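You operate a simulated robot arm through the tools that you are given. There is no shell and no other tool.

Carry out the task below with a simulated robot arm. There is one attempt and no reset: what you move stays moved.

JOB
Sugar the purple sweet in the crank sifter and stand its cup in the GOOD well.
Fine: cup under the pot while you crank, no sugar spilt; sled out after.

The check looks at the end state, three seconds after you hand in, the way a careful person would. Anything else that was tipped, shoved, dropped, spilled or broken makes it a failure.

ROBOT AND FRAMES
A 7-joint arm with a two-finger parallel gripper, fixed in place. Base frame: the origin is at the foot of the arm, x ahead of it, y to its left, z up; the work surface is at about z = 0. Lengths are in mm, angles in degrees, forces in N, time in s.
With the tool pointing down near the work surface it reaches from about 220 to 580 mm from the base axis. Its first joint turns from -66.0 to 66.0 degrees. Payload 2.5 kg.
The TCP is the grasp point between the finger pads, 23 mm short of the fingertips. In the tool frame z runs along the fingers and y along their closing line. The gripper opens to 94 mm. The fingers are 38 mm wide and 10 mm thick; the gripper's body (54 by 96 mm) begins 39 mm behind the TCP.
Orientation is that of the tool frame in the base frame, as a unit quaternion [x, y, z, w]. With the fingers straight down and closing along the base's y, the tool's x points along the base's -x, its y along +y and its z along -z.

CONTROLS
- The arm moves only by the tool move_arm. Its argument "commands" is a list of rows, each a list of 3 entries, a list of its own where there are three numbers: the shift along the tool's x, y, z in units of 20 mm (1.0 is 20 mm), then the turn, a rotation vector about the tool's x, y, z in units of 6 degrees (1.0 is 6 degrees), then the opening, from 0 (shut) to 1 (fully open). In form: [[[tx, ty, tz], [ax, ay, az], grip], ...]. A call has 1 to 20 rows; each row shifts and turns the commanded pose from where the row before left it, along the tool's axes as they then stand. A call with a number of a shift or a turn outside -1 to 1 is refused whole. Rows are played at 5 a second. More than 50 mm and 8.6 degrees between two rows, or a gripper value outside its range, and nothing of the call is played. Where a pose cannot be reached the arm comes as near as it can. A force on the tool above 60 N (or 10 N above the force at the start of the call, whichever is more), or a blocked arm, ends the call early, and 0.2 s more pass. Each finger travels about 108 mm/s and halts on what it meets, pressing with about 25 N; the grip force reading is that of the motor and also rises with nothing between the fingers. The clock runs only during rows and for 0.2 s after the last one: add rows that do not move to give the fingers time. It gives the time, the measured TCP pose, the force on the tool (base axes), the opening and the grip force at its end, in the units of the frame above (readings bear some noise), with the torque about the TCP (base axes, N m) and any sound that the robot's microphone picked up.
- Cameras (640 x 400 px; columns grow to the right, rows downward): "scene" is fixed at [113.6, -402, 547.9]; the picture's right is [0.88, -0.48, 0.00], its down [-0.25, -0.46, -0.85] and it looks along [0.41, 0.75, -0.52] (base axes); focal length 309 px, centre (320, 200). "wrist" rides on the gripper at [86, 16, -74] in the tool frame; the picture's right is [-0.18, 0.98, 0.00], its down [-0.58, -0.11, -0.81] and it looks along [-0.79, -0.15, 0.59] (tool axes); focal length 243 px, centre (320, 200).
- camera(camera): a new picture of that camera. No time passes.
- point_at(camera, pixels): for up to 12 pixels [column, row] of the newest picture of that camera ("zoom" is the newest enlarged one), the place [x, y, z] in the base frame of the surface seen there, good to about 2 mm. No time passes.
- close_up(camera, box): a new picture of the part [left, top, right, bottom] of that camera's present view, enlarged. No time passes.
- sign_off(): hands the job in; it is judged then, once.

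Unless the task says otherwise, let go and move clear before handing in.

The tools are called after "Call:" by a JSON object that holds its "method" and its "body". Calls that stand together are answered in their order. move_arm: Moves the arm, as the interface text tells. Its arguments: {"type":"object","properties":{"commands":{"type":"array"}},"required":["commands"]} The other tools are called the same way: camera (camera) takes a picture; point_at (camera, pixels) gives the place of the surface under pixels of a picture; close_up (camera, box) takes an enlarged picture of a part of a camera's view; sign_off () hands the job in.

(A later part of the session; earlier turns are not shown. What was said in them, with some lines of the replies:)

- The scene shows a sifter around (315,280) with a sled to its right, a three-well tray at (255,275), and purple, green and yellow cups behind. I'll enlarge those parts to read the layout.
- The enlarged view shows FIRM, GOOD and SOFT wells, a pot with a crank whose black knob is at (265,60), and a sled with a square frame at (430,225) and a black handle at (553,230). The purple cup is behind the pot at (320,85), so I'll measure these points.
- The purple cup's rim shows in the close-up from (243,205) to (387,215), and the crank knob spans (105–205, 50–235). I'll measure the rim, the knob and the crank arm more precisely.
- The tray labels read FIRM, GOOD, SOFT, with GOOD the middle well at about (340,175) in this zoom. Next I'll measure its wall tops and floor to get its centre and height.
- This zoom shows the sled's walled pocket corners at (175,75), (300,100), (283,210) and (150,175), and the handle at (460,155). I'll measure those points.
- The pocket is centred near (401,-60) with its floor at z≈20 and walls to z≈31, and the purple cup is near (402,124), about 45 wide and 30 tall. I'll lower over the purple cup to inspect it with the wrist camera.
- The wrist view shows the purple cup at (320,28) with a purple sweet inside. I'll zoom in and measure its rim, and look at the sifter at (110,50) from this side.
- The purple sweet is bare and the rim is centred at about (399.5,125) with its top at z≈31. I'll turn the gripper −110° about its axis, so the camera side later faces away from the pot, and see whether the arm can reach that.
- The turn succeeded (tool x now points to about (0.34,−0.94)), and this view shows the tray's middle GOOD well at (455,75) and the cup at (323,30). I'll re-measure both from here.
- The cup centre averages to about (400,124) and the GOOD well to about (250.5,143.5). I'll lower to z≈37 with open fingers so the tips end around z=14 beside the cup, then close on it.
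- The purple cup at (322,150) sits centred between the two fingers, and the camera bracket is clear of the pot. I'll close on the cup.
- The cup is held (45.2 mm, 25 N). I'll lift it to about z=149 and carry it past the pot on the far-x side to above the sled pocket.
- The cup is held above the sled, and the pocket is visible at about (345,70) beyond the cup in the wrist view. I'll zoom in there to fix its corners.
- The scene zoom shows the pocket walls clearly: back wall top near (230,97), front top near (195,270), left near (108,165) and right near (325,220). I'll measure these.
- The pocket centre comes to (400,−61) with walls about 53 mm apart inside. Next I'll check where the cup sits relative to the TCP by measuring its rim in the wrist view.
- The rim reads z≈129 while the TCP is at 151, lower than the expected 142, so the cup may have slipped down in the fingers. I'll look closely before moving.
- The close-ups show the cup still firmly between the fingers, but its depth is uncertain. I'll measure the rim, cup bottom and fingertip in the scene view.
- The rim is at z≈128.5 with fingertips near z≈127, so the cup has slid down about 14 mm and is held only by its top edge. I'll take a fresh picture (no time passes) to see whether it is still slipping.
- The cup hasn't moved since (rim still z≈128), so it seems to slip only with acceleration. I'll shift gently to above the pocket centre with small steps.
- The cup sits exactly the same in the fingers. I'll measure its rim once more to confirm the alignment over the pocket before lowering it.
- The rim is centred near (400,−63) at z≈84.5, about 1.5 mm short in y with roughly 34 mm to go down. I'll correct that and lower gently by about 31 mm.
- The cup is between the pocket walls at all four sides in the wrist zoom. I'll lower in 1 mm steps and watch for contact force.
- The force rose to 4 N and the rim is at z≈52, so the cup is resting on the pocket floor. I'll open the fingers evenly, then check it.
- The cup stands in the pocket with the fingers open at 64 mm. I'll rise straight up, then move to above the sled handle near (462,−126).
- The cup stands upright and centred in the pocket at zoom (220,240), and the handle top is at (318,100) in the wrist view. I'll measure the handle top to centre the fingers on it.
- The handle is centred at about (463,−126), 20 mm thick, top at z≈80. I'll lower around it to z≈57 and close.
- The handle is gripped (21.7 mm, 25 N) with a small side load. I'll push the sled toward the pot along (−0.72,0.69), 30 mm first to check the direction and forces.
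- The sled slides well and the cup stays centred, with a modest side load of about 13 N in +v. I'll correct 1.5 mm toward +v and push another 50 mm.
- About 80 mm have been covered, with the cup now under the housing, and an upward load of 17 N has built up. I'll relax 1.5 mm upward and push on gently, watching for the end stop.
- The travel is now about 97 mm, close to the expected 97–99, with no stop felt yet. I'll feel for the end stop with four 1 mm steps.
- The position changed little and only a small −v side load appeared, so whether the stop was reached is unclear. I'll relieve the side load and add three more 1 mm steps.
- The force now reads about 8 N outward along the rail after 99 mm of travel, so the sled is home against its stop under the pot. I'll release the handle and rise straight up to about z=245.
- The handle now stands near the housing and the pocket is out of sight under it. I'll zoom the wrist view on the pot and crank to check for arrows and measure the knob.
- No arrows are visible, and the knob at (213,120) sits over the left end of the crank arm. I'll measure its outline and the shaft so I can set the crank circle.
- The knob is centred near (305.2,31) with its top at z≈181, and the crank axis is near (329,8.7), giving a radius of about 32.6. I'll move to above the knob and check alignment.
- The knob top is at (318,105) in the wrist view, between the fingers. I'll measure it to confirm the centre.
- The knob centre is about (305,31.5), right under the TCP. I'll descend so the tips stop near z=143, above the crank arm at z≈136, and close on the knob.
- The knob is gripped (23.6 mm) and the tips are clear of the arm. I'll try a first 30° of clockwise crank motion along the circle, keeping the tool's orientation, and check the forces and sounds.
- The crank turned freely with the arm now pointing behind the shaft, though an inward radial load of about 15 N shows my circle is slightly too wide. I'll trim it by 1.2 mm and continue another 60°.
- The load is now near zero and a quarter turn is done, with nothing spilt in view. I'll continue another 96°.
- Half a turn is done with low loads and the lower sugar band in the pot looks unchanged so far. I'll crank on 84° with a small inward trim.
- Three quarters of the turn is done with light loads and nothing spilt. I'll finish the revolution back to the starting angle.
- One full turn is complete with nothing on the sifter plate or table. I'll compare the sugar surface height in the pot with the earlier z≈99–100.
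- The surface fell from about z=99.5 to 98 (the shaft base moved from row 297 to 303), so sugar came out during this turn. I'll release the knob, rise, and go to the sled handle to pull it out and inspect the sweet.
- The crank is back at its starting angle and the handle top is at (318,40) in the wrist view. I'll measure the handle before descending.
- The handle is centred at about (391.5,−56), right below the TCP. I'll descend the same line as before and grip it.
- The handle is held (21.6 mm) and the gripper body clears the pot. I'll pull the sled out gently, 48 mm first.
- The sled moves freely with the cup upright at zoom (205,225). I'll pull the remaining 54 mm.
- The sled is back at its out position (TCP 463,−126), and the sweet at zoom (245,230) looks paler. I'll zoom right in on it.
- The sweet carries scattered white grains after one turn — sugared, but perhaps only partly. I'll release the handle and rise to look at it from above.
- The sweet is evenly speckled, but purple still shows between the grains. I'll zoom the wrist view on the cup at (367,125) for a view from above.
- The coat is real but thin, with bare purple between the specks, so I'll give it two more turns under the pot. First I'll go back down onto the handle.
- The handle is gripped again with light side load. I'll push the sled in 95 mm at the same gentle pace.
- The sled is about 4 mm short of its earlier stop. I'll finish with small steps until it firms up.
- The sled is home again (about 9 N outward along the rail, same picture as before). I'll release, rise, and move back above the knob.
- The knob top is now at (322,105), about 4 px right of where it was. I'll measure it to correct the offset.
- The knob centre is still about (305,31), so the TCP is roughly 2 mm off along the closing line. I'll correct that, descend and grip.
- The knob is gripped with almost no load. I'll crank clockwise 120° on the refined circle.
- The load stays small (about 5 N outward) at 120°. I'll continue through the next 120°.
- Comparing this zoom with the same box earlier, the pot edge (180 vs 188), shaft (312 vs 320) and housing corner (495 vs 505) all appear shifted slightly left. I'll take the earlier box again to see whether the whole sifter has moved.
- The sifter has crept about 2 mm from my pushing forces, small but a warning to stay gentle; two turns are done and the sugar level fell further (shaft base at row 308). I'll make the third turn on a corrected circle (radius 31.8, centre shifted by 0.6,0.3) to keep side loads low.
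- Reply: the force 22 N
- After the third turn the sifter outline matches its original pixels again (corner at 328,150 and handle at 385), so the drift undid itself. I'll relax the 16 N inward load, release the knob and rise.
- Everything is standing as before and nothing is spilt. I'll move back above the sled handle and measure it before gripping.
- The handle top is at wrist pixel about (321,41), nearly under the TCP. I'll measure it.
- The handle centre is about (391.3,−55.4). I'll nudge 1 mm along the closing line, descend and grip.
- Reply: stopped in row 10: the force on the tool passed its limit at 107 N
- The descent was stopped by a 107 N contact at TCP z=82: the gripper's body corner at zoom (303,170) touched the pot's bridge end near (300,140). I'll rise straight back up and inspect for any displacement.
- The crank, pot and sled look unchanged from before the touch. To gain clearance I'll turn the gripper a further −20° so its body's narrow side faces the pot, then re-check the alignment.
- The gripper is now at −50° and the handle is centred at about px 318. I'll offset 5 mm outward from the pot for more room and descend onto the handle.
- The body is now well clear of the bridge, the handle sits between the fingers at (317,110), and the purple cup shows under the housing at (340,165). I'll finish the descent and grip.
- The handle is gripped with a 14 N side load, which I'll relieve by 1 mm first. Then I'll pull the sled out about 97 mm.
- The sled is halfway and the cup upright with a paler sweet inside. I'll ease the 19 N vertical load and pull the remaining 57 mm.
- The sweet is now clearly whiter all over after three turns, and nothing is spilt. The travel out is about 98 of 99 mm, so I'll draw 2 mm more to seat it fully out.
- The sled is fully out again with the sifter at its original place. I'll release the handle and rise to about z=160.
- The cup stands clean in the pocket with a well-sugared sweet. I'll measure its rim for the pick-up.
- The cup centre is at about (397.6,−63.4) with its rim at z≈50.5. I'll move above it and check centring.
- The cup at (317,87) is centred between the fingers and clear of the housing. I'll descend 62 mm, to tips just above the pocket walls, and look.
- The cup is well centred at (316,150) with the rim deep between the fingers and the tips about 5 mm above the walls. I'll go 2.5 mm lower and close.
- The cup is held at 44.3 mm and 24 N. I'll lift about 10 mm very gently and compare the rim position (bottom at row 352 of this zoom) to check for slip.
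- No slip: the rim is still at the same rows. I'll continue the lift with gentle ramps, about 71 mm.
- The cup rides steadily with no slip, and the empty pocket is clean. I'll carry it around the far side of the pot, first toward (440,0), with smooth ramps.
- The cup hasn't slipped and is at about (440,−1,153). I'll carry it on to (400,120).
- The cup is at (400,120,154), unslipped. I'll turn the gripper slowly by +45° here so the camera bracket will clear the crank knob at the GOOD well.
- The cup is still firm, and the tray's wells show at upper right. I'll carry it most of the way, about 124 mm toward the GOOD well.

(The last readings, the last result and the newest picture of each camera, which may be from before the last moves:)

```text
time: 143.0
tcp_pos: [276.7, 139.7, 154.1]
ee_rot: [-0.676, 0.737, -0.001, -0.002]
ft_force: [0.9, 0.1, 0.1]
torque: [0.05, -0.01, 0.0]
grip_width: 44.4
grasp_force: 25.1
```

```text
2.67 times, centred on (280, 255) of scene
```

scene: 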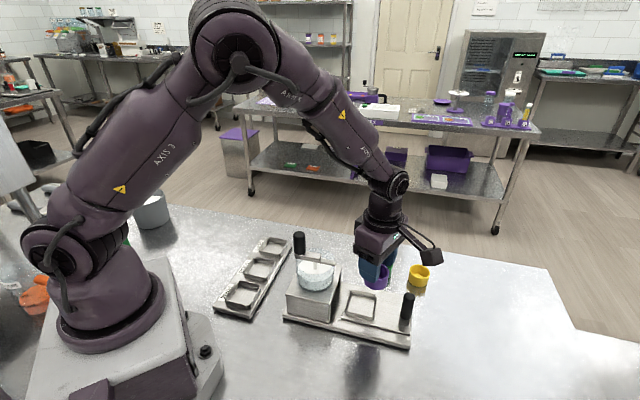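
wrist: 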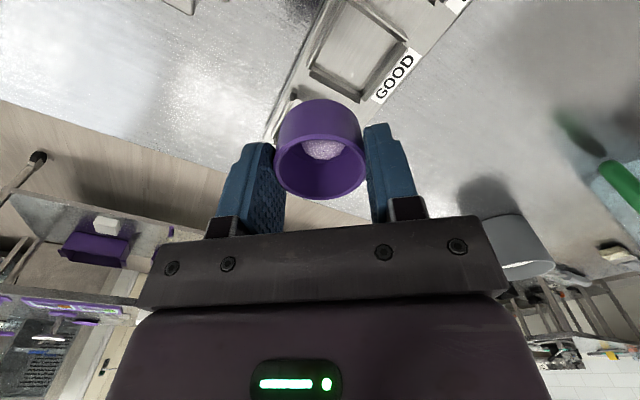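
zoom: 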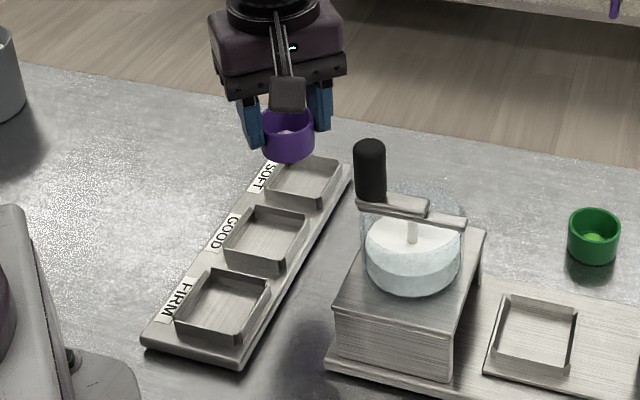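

The well beside the GOOD label is at (360,45) in the wrist view and (265,240) in the scene zoom. I'll measure its walls once more for a precise drop.

Call:
{"method": "point_at", "body": {"camera": "zoom", "pixels": [[256, 206], [308, 218], [226, 240], [280, 256], [242, 222], [296, 236], [284, 212], [254, 250], [265, 235], [310, 212], [275, 275], [277, 262]]}}

Call:
{"method": "close_up", "body": {"camera": "wrist", "box": [290, 0, 430, 110]}}

```text
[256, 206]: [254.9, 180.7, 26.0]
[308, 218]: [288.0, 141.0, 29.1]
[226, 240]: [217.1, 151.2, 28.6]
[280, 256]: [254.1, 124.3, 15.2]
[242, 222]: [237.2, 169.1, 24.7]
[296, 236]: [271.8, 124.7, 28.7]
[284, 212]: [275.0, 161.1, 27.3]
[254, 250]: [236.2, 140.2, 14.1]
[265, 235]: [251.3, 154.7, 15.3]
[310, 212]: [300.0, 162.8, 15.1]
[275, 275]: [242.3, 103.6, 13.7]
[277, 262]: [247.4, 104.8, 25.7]
```

```text
3.64 times, centred on (360, 55) of wrist
```

zoom: 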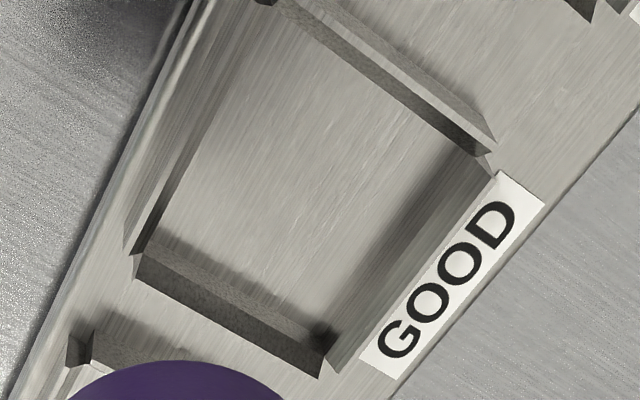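

This zoom shows the GOOD well from above with all four walls. I'll measure the corner points of the wall tops here.

Call:
{"method": "point_at", "body": {"camera": "zoom", "pixels": [[133, 268], [320, 370], [125, 245], [270, 5], [290, 3], [488, 145], [495, 178], [335, 365], [300, 180], [230, 325], [390, 75], [415, 270]]}}

```text
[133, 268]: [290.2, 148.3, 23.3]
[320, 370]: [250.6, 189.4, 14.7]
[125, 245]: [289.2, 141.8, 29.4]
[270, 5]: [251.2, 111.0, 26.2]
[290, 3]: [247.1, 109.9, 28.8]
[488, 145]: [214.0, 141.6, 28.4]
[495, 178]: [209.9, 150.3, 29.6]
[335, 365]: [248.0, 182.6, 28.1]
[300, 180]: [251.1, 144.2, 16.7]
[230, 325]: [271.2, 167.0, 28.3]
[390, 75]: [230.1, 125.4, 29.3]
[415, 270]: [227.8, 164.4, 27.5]
```

The GOOD well's centre averages to about (250.3,145.3), floor z≈15 and walls to about 27. I'll measure where the cup rim is now relative to the TCP.

Call:
{"method": "point_at", "body": {"camera": "wrist", "pixels": [[276, 160], [364, 160], [320, 197], [320, 137], [290, 187], [350, 187], [290, 143], [350, 143]]}}

```text
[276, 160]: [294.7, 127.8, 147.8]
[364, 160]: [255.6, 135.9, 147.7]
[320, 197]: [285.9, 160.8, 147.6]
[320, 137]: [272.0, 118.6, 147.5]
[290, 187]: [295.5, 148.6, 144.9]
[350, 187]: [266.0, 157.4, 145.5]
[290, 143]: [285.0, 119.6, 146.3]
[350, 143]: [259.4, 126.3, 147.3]
```

The cup is centred at about (277.5,138.8), matching the TCP within 1 mm, with its bottom near z=116. I'll shift over the well and lower about 55 mm gently.

Call:
{"method": "move_arm", "body": {"commands": [[[-0.012, 0.083, 0], [0, 0, 0], 0.0], [[-0.028, 0.193, 0], [0, 0, 0], 0.0], [[-0.04, 0.275, 0], [0, 0, 0], 0.0], [[-0.04, 0.275, 0], [0, 0, 0], 0.0], [[-0.04, 0.275, 0], [0, 0, 0], 0.0], [[-0.028, 0.193, 0.03], [0, 0, 0], 0.0], [[-0.012, 0.083, 0.07], [0, 0, 0], 0.0], [[0, 0, 0.12], [0, 0, 0], 0.0], [[0, 0, 0.2], [0, 0, 0], 0.0], [[0, 0, 0.25], [0, 0, 0], 0.0], [[0, 0, 0.25], [0, 0, 0], 0.0], [[0, 0, 0.25], [0, 0, 0], 0.0], [[0, 0, 0.25], [0, 0, 0], 0.0], [[0, 0, 0.25], [0, 0, 0], 0.0], [[0, 0, 0.25], [0, 0, 0], 0.0], [[0, 0, 0.25], [0, 0, 0], 0.0], [[0, 0, 0.25], [0, 0, 0], 0.0], [[0, 0, 0.2], [0, 0, 0], 0.0], [[0, 0, 0.12], [0, 0, 0], 0.0], [[0, 0, 0.05], [0, 0, 0], 0.0]]}}

Call:
{"method": "camera", "body": {"camera": "wrist"}}

Call:
{"method": "close_up", "body": {"camera": "scene", "box": [210, 210, 330, 310]}}

```text
time: 147.2
tcp_pos: [250.6, 145.7, 98.8]
ee_rot: [-0.677, 0.736, -0.001, -0.001]
ft_force: [-0.3, -0.3, -0.7]
torque: [0.0, 0.01, 0.0]
grip_width: 44.2
grasp_force: 25.1
```

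```text
taken
```

wrist: 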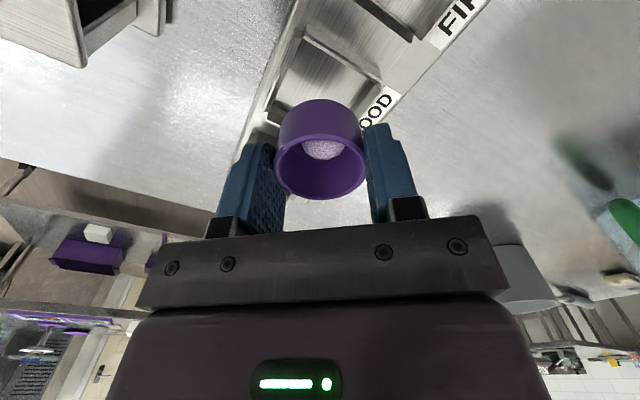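

```text
4.00 times, centred on (270, 260) of scene
```

zoom: 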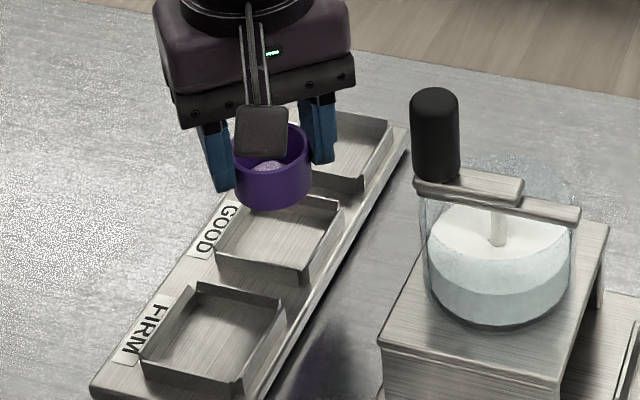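

The cup hovers over the GOOD well with its bottom near z=61, and the camera bracket is far from the knob. I'll lower another 30 mm and check alignment with the walls.

Call:
{"method": "move_arm", "body": {"commands": [[[0, 0, 0.05], [0, 0, 0], 0.0], [[0, 0, 0.1], [0, 0, 0], 0.0], [[0, 0, 0.18], [0, 0, 0], 0.0], [[0, 0, 0.22], [0, 0, 0], 0.0], [[0, 0, 0.22], [0, 0, 0], 0.0], [[0, 0, 0.22], [0, 0, 0], 0.0], [[0, 0, 0.22], [0, 0, 0], 0.0], [[0, 0, 0.15], [0, 0, 0], 0.0], [[0, 0, 0.09], [0, 0, 0], 0.0], [[0, 0, 0.05], [0, 0, 0], 0.0]]}}

Call:
{"method": "close_up", "body": {"camera": "wrist", "box": [200, 50, 440, 220]}}

Call:
{"method": "close_up", "body": {"camera": "scene", "box": [215, 225, 315, 305]}}

```text
time: 149.4
tcp_pos: [251.3, 145.6, 69.0]
ee_rot: [-0.677, 0.736, -0.001, -0.001]
ft_force: [0.8, 0.4, -0.1]
torque: [-0.01, 0.03, 0.01]
grip_width: 44.4
grasp_force: 24.9
```

```text
2.35 times, centred on (320, 135) of wrist
```

zoom: 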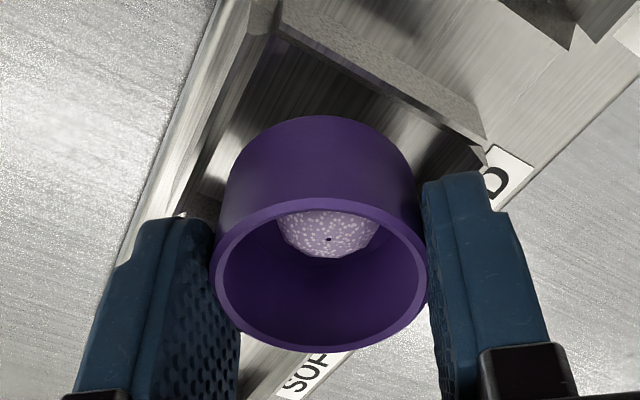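

```text
5.00 times, centred on (265, 265) of scene
```

zoom: 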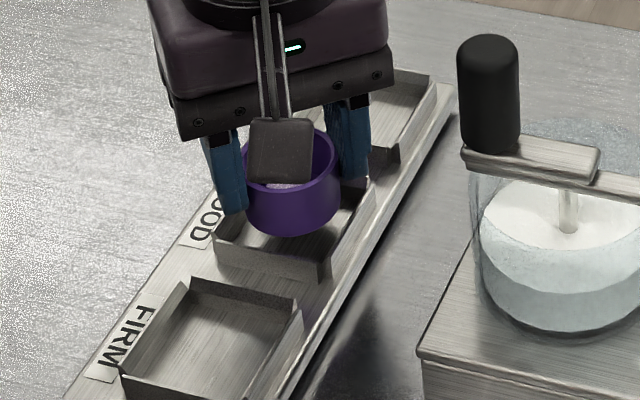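

The cup's bottom is about 31 high and centred on the well (cup centre about (293,210) against well centre (292,212) in the scene zoom). I'll lower about 13 mm between the walls.

Call:
{"method": "move_arm", "body": {"commands": [[[0, 0, 0.04], [0, 0, 0], 0.0], [[0, 0, 0.08], [0, 0, 0], 0.0], [[0, 0, 0.12], [0, 0, 0], 0.0], [[0, 0, 0.12], [0, 0, 0], 0.0], [[0, 0, 0.12], [0, 0, 0], 0.0], [[0, 0, 0.1], [0, 0, 0], 0.0], [[0, 0, 0.05], [0, 0, 0], 0.0], [[0, 0, 0.03], [0, 0, 0], 0.0]]}}

Call:
{"method": "close_up", "body": {"camera": "wrist", "box": [200, 50, 440, 220]}}

Call:
{"method": "close_up", "body": {"camera": "scene", "box": [215, 225, 315, 305]}}

```text
time: 151.2
tcp_pos: [249.4, 145.9, 55.6]
ee_rot: [-0.677, 0.736, 0.0, -0.001]
ft_force: [0.6, 0.0, -0.1]
torque: [0.0, -0.01, 0.0]
grip_width: 44.3
grasp_force: 25.1
```

```text
2.35 times, centred on (320, 135) of wrist
```

zoom: 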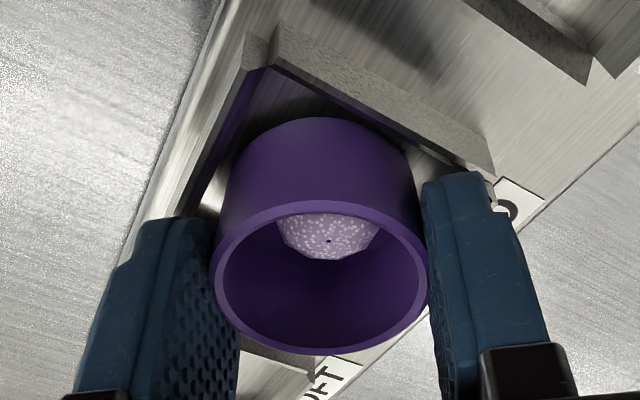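

```text
5.00 times, centred on (265, 265) of scene
```

zoom: 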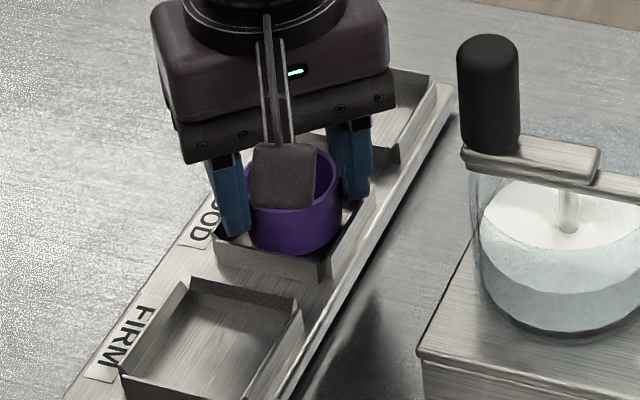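

The cup is inside the GOOD well's walls, not touching. I'll lower in 1 mm steps until contact.

Call:
{"method": "move_arm", "body": {"commands": [[[0, 0, 0.05], [0, 0, 0], 0.0], [[0, 0, 0.05], [0, 0, 0], 0.0], [[0, 0, 0], [0, 0, 0], 0.0]]}}

Call:
{"method": "close_up", "body": {"camera": "wrist", "box": [200, 50, 440, 220]}}

Call:
{"method": "point_at", "body": {"camera": "zoom", "pixels": [[215, 265], [425, 265], [320, 350], [320, 208], [250, 330], [390, 330]]}}

```text
time: 152.0
tcp_pos: [250.4, 145.7, 54.1]
ee_rot: [-0.677, 0.736, 0.0, -0.001]
ft_force: [-5.0, -1.0, 29.6]
torque: [0.01, 0.15, 0.02]
grip_width: 44.5
grasp_force: 24.7
```

```text
2.35 times, centred on (320, 135) of wrist
```

zoom: 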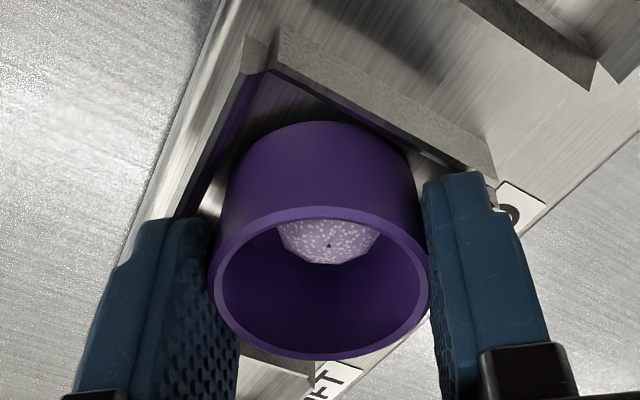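

```text
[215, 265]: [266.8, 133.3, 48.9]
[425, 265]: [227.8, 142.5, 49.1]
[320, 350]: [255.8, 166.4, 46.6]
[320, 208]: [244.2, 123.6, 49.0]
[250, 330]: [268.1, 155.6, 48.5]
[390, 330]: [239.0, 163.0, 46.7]
```

Contact is clear (30 N up, and the cup rose slightly in the fingers). I'll ease up 1 mm to unload, then open slowly.

Call:
{"method": "move_arm", "body": {"commands": [[[0, 0, -0.05], [0, 0, 0], 0.0], [[0, 0, 0], [0, 0, 0], 0.0], [[0, 0, 0], [0, 0, 0], 0.48], [[0, 0, 0], [0, 0, 0], 0.52], [[0, 0, 0], [0, 0, 0], 0.58], [[0, 0, 0], [0, 0, 0], 0.64], [[0, 0, 0], [0, 0, 0], 0.64]]}}

Call:
{"method": "camera", "body": {"camera": "wrist"}}

Call:
{"method": "close_up", "body": {"camera": "scene", "box": [215, 225, 315, 305]}}

```text
time: 153.6
tcp_pos: [249.7, 145.3, 53.9]
ee_rot: [-0.677, 0.736, -0.001, -0.001]
ft_force: [0.5, 0.2, 0.0]
torque: [-0.01, 0.03, -0.02]
grip_width: 60.4
grasp_force: 0.0
```

```text
taken
```

wrist: 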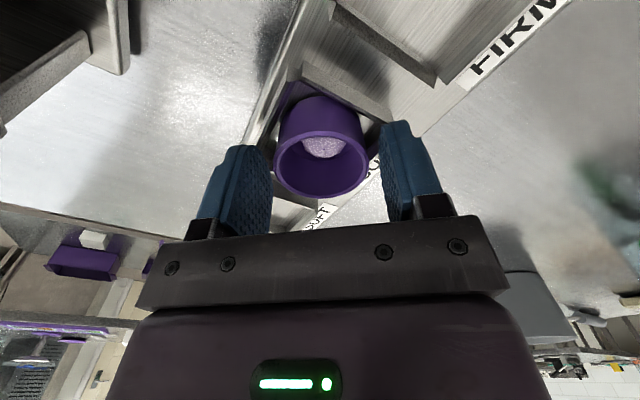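

```text
5.00 times, centred on (265, 265) of scene
```

zoom: 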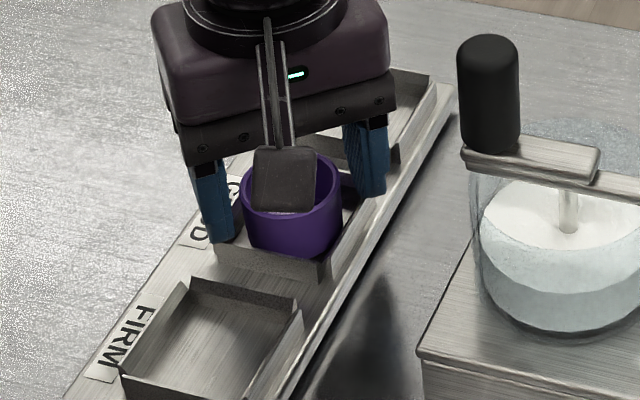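

The fingers are open at 60 mm and the cup stands free in the GOOD well. I'll rise straight up, slowly at first, and inspect.

Call:
{"method": "move_arm", "body": {"commands": [[[0, 0, -0.1], [0, 0, 0], 0.64], [[0, 0, -0.3], [0, 0, 0], 0.64], [[0, 0, -0.6], [0, 0, 0], 0.64], [[0, 0, -0.9], [0, 0, 0], 0.64], [[0, 0, -1], [0, 0, 0], 0.64], [[0, 0, -1], [0, 0, 0], 0.64], [[0, 0, -1], [0, 0, 0], 0.64], [[0, 0, -1], [0, 0, 0], 0.64], [[0, 0, -1], [0, 0, 0], 0.64], [[0, 0, -1], [0, 0, 0], 0.64], [[0, 0, -0.8], [0, 0, 0], 0.64], [[0, 0, 0], [0, 0, 0], 0.64]]}}

Call:
{"method": "camera", "body": {"camera": "scene"}}

Call:
{"method": "close_up", "body": {"camera": "scene", "box": [215, 225, 315, 305]}}

Call:
{"method": "close_up", "body": {"camera": "scene", "box": [200, 220, 440, 370]}}

Call:
{"method": "camera", "body": {"camera": "wrist"}}

```text
time: 156.2
tcp_pos: [249.0, 146.0, 229.4]
ee_rot: [-0.677, 0.736, 0.0, -0.002]
ft_force: [-0.2, -0.1, -0.1]
torque: [0.0, -0.03, 0.0]
grip_width: 60.0
grasp_force: 0.0
```

```text
taken
```

scene: 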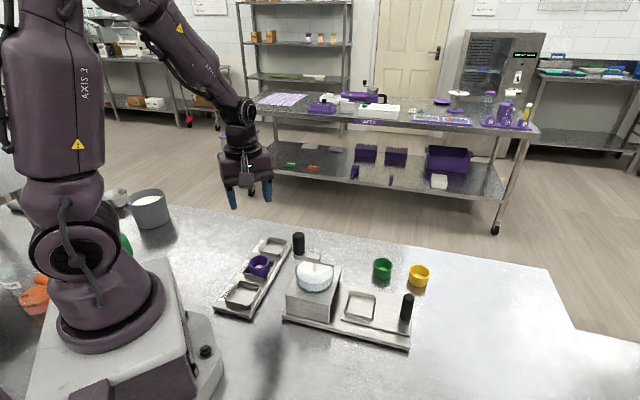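

```text
5.00 times, centred on (265, 265) of scene
```

zoom: 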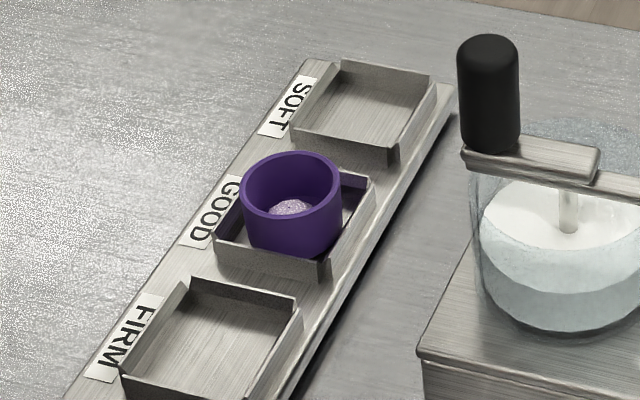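

```text
2.67 times, centred on (320, 295) of scene
```

zoom: 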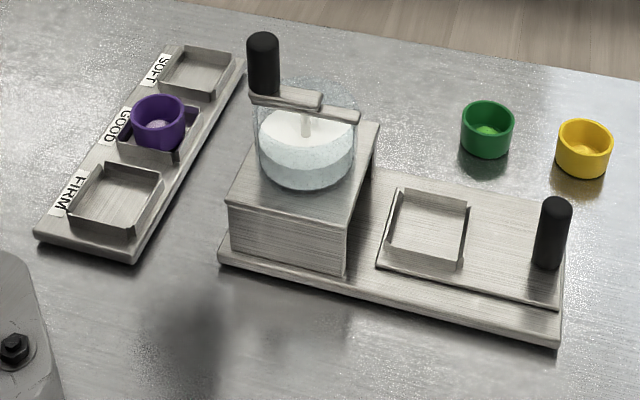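

```text
taken
```

wrist: 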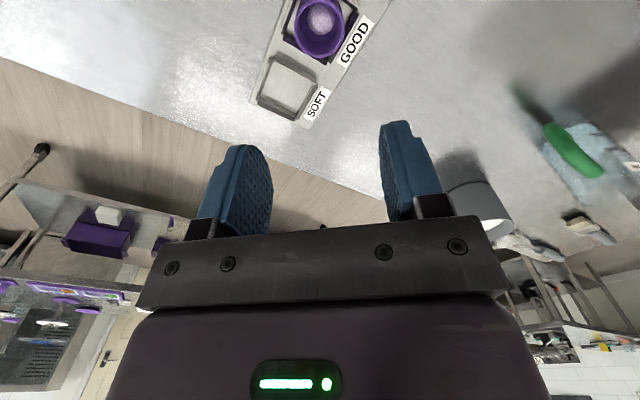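

The cup stands in the GOOD well, the sled is out, and the other cups are where they began. I'll check that the cup is level and fully seated by measuring its rim.

Call:
{"method": "close_up", "body": {"camera": "scene", "box": [240, 245, 280, 280]}}

Call:
{"method": "close_up", "body": {"camera": "wrist", "box": [270, 0, 370, 70]}}

Call:
{"method": "point_at", "body": {"camera": "zoom", "pixels": [[150, 165], [448, 175], [300, 305], [200, 280], [400, 285], [300, 325], [170, 60], [440, 60]]}}

```text
11.43 times, centred on (260, 262) of scene
```

zoom: 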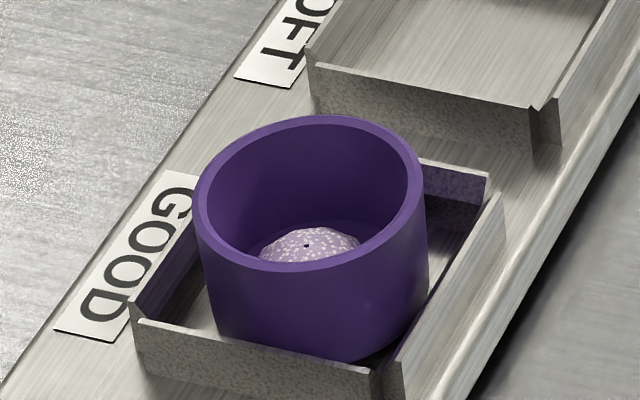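

```text
5.71 times, centred on (320, 35) of wrist
```

zoom: 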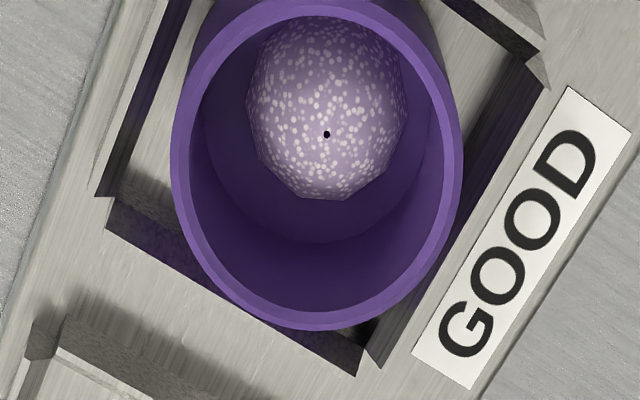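

```text
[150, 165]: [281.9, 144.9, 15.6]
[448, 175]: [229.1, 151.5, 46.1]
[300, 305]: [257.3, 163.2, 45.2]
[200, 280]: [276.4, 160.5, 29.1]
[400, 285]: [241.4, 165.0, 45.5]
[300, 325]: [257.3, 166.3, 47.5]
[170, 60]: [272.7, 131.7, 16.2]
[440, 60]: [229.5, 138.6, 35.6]
```

From above the cup is centred in the GOOD well with the sugared sweet, though in the scene zoom its rim looks slightly inclined. I'll measure the rim heights around it from the scene view.

Call:
{"method": "close_up", "body": {"camera": "scene", "box": [240, 245, 280, 280]}}

Call:
{"method": "point_at", "body": {"camera": "zoom", "pixels": [[201, 190], [421, 175], [310, 119], [305, 267], [230, 140], [395, 138], [235, 252], [380, 245], [221, 330], [350, 360], [180, 290], [440, 200]]}}

Call:
{"method": "close_up", "body": {"camera": "wrist", "box": [270, 0, 370, 70]}}

Call:
{"method": "point_at", "body": {"camera": "zoom", "pixels": [[182, 150], [452, 150], [200, 70], [430, 60], [320, 320], [220, 265], [410, 275], [280, 10], [350, 10]]}}

```text
11.43 times, centred on (260, 262) of scene
```

zoom: 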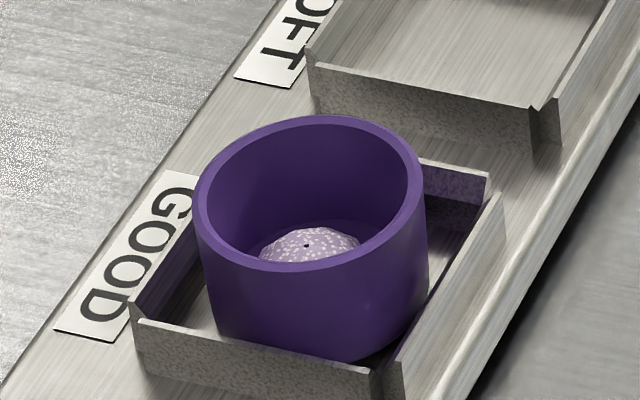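

```text
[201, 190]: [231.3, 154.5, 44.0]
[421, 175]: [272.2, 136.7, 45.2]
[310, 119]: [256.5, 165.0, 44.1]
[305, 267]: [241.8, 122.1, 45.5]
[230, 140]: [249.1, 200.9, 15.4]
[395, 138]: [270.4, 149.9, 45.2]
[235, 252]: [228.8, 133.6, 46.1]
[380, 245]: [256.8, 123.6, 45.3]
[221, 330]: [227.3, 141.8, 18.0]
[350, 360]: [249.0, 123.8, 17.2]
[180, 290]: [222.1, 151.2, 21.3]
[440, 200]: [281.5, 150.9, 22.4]
```

```text
5.71 times, centred on (320, 35) of wrist
```

zoom: 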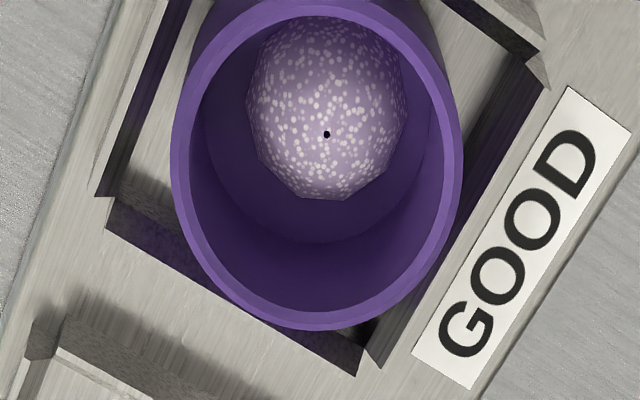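

```text
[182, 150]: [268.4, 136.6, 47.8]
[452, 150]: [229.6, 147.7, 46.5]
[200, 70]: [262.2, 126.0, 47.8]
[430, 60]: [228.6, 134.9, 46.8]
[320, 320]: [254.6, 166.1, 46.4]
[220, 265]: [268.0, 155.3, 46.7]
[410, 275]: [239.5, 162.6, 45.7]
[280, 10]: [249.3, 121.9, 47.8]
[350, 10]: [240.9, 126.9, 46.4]
```

The rim reads z≈44–46 all round and is centred at about (250,144), so the cup is level and seated. The sweet is sugared, the sled is out, no spill shows, and the open gripper is clear at z≈229, so I'm handing in.

Call:
{"method": "sign_off", "body": {}}

```text
The job is handed in.
```

The purple sweet is sugared and its cup is standing level in the GOOD well. The sled is out, and I saw no spilt sugar on the table, sled or sifter plate. I couldn't see the plate under the pot.

- **Turns:** I gave it three clockwise turns, all with the cup under the pot. One turn left only scattered grains, so I slid the cup back in for two more.
- **Gripper touched the pot:** while I was lowering it onto the sled handle, it touched the bar across the top of the pot at about 107 N. I backed off and saw no damage or change in position there.
- **Sifter crept:** it shifted about 2 mm while I was pushing the sled and cranking. It ended within 1–2 mm of where it started.
- **Cup slipped once:** on the first lift it slid about 14 mm down in the fingers but stayed held. After that I moved it more slowly and it didn't slip again.

The green and yellow cups are where they started.
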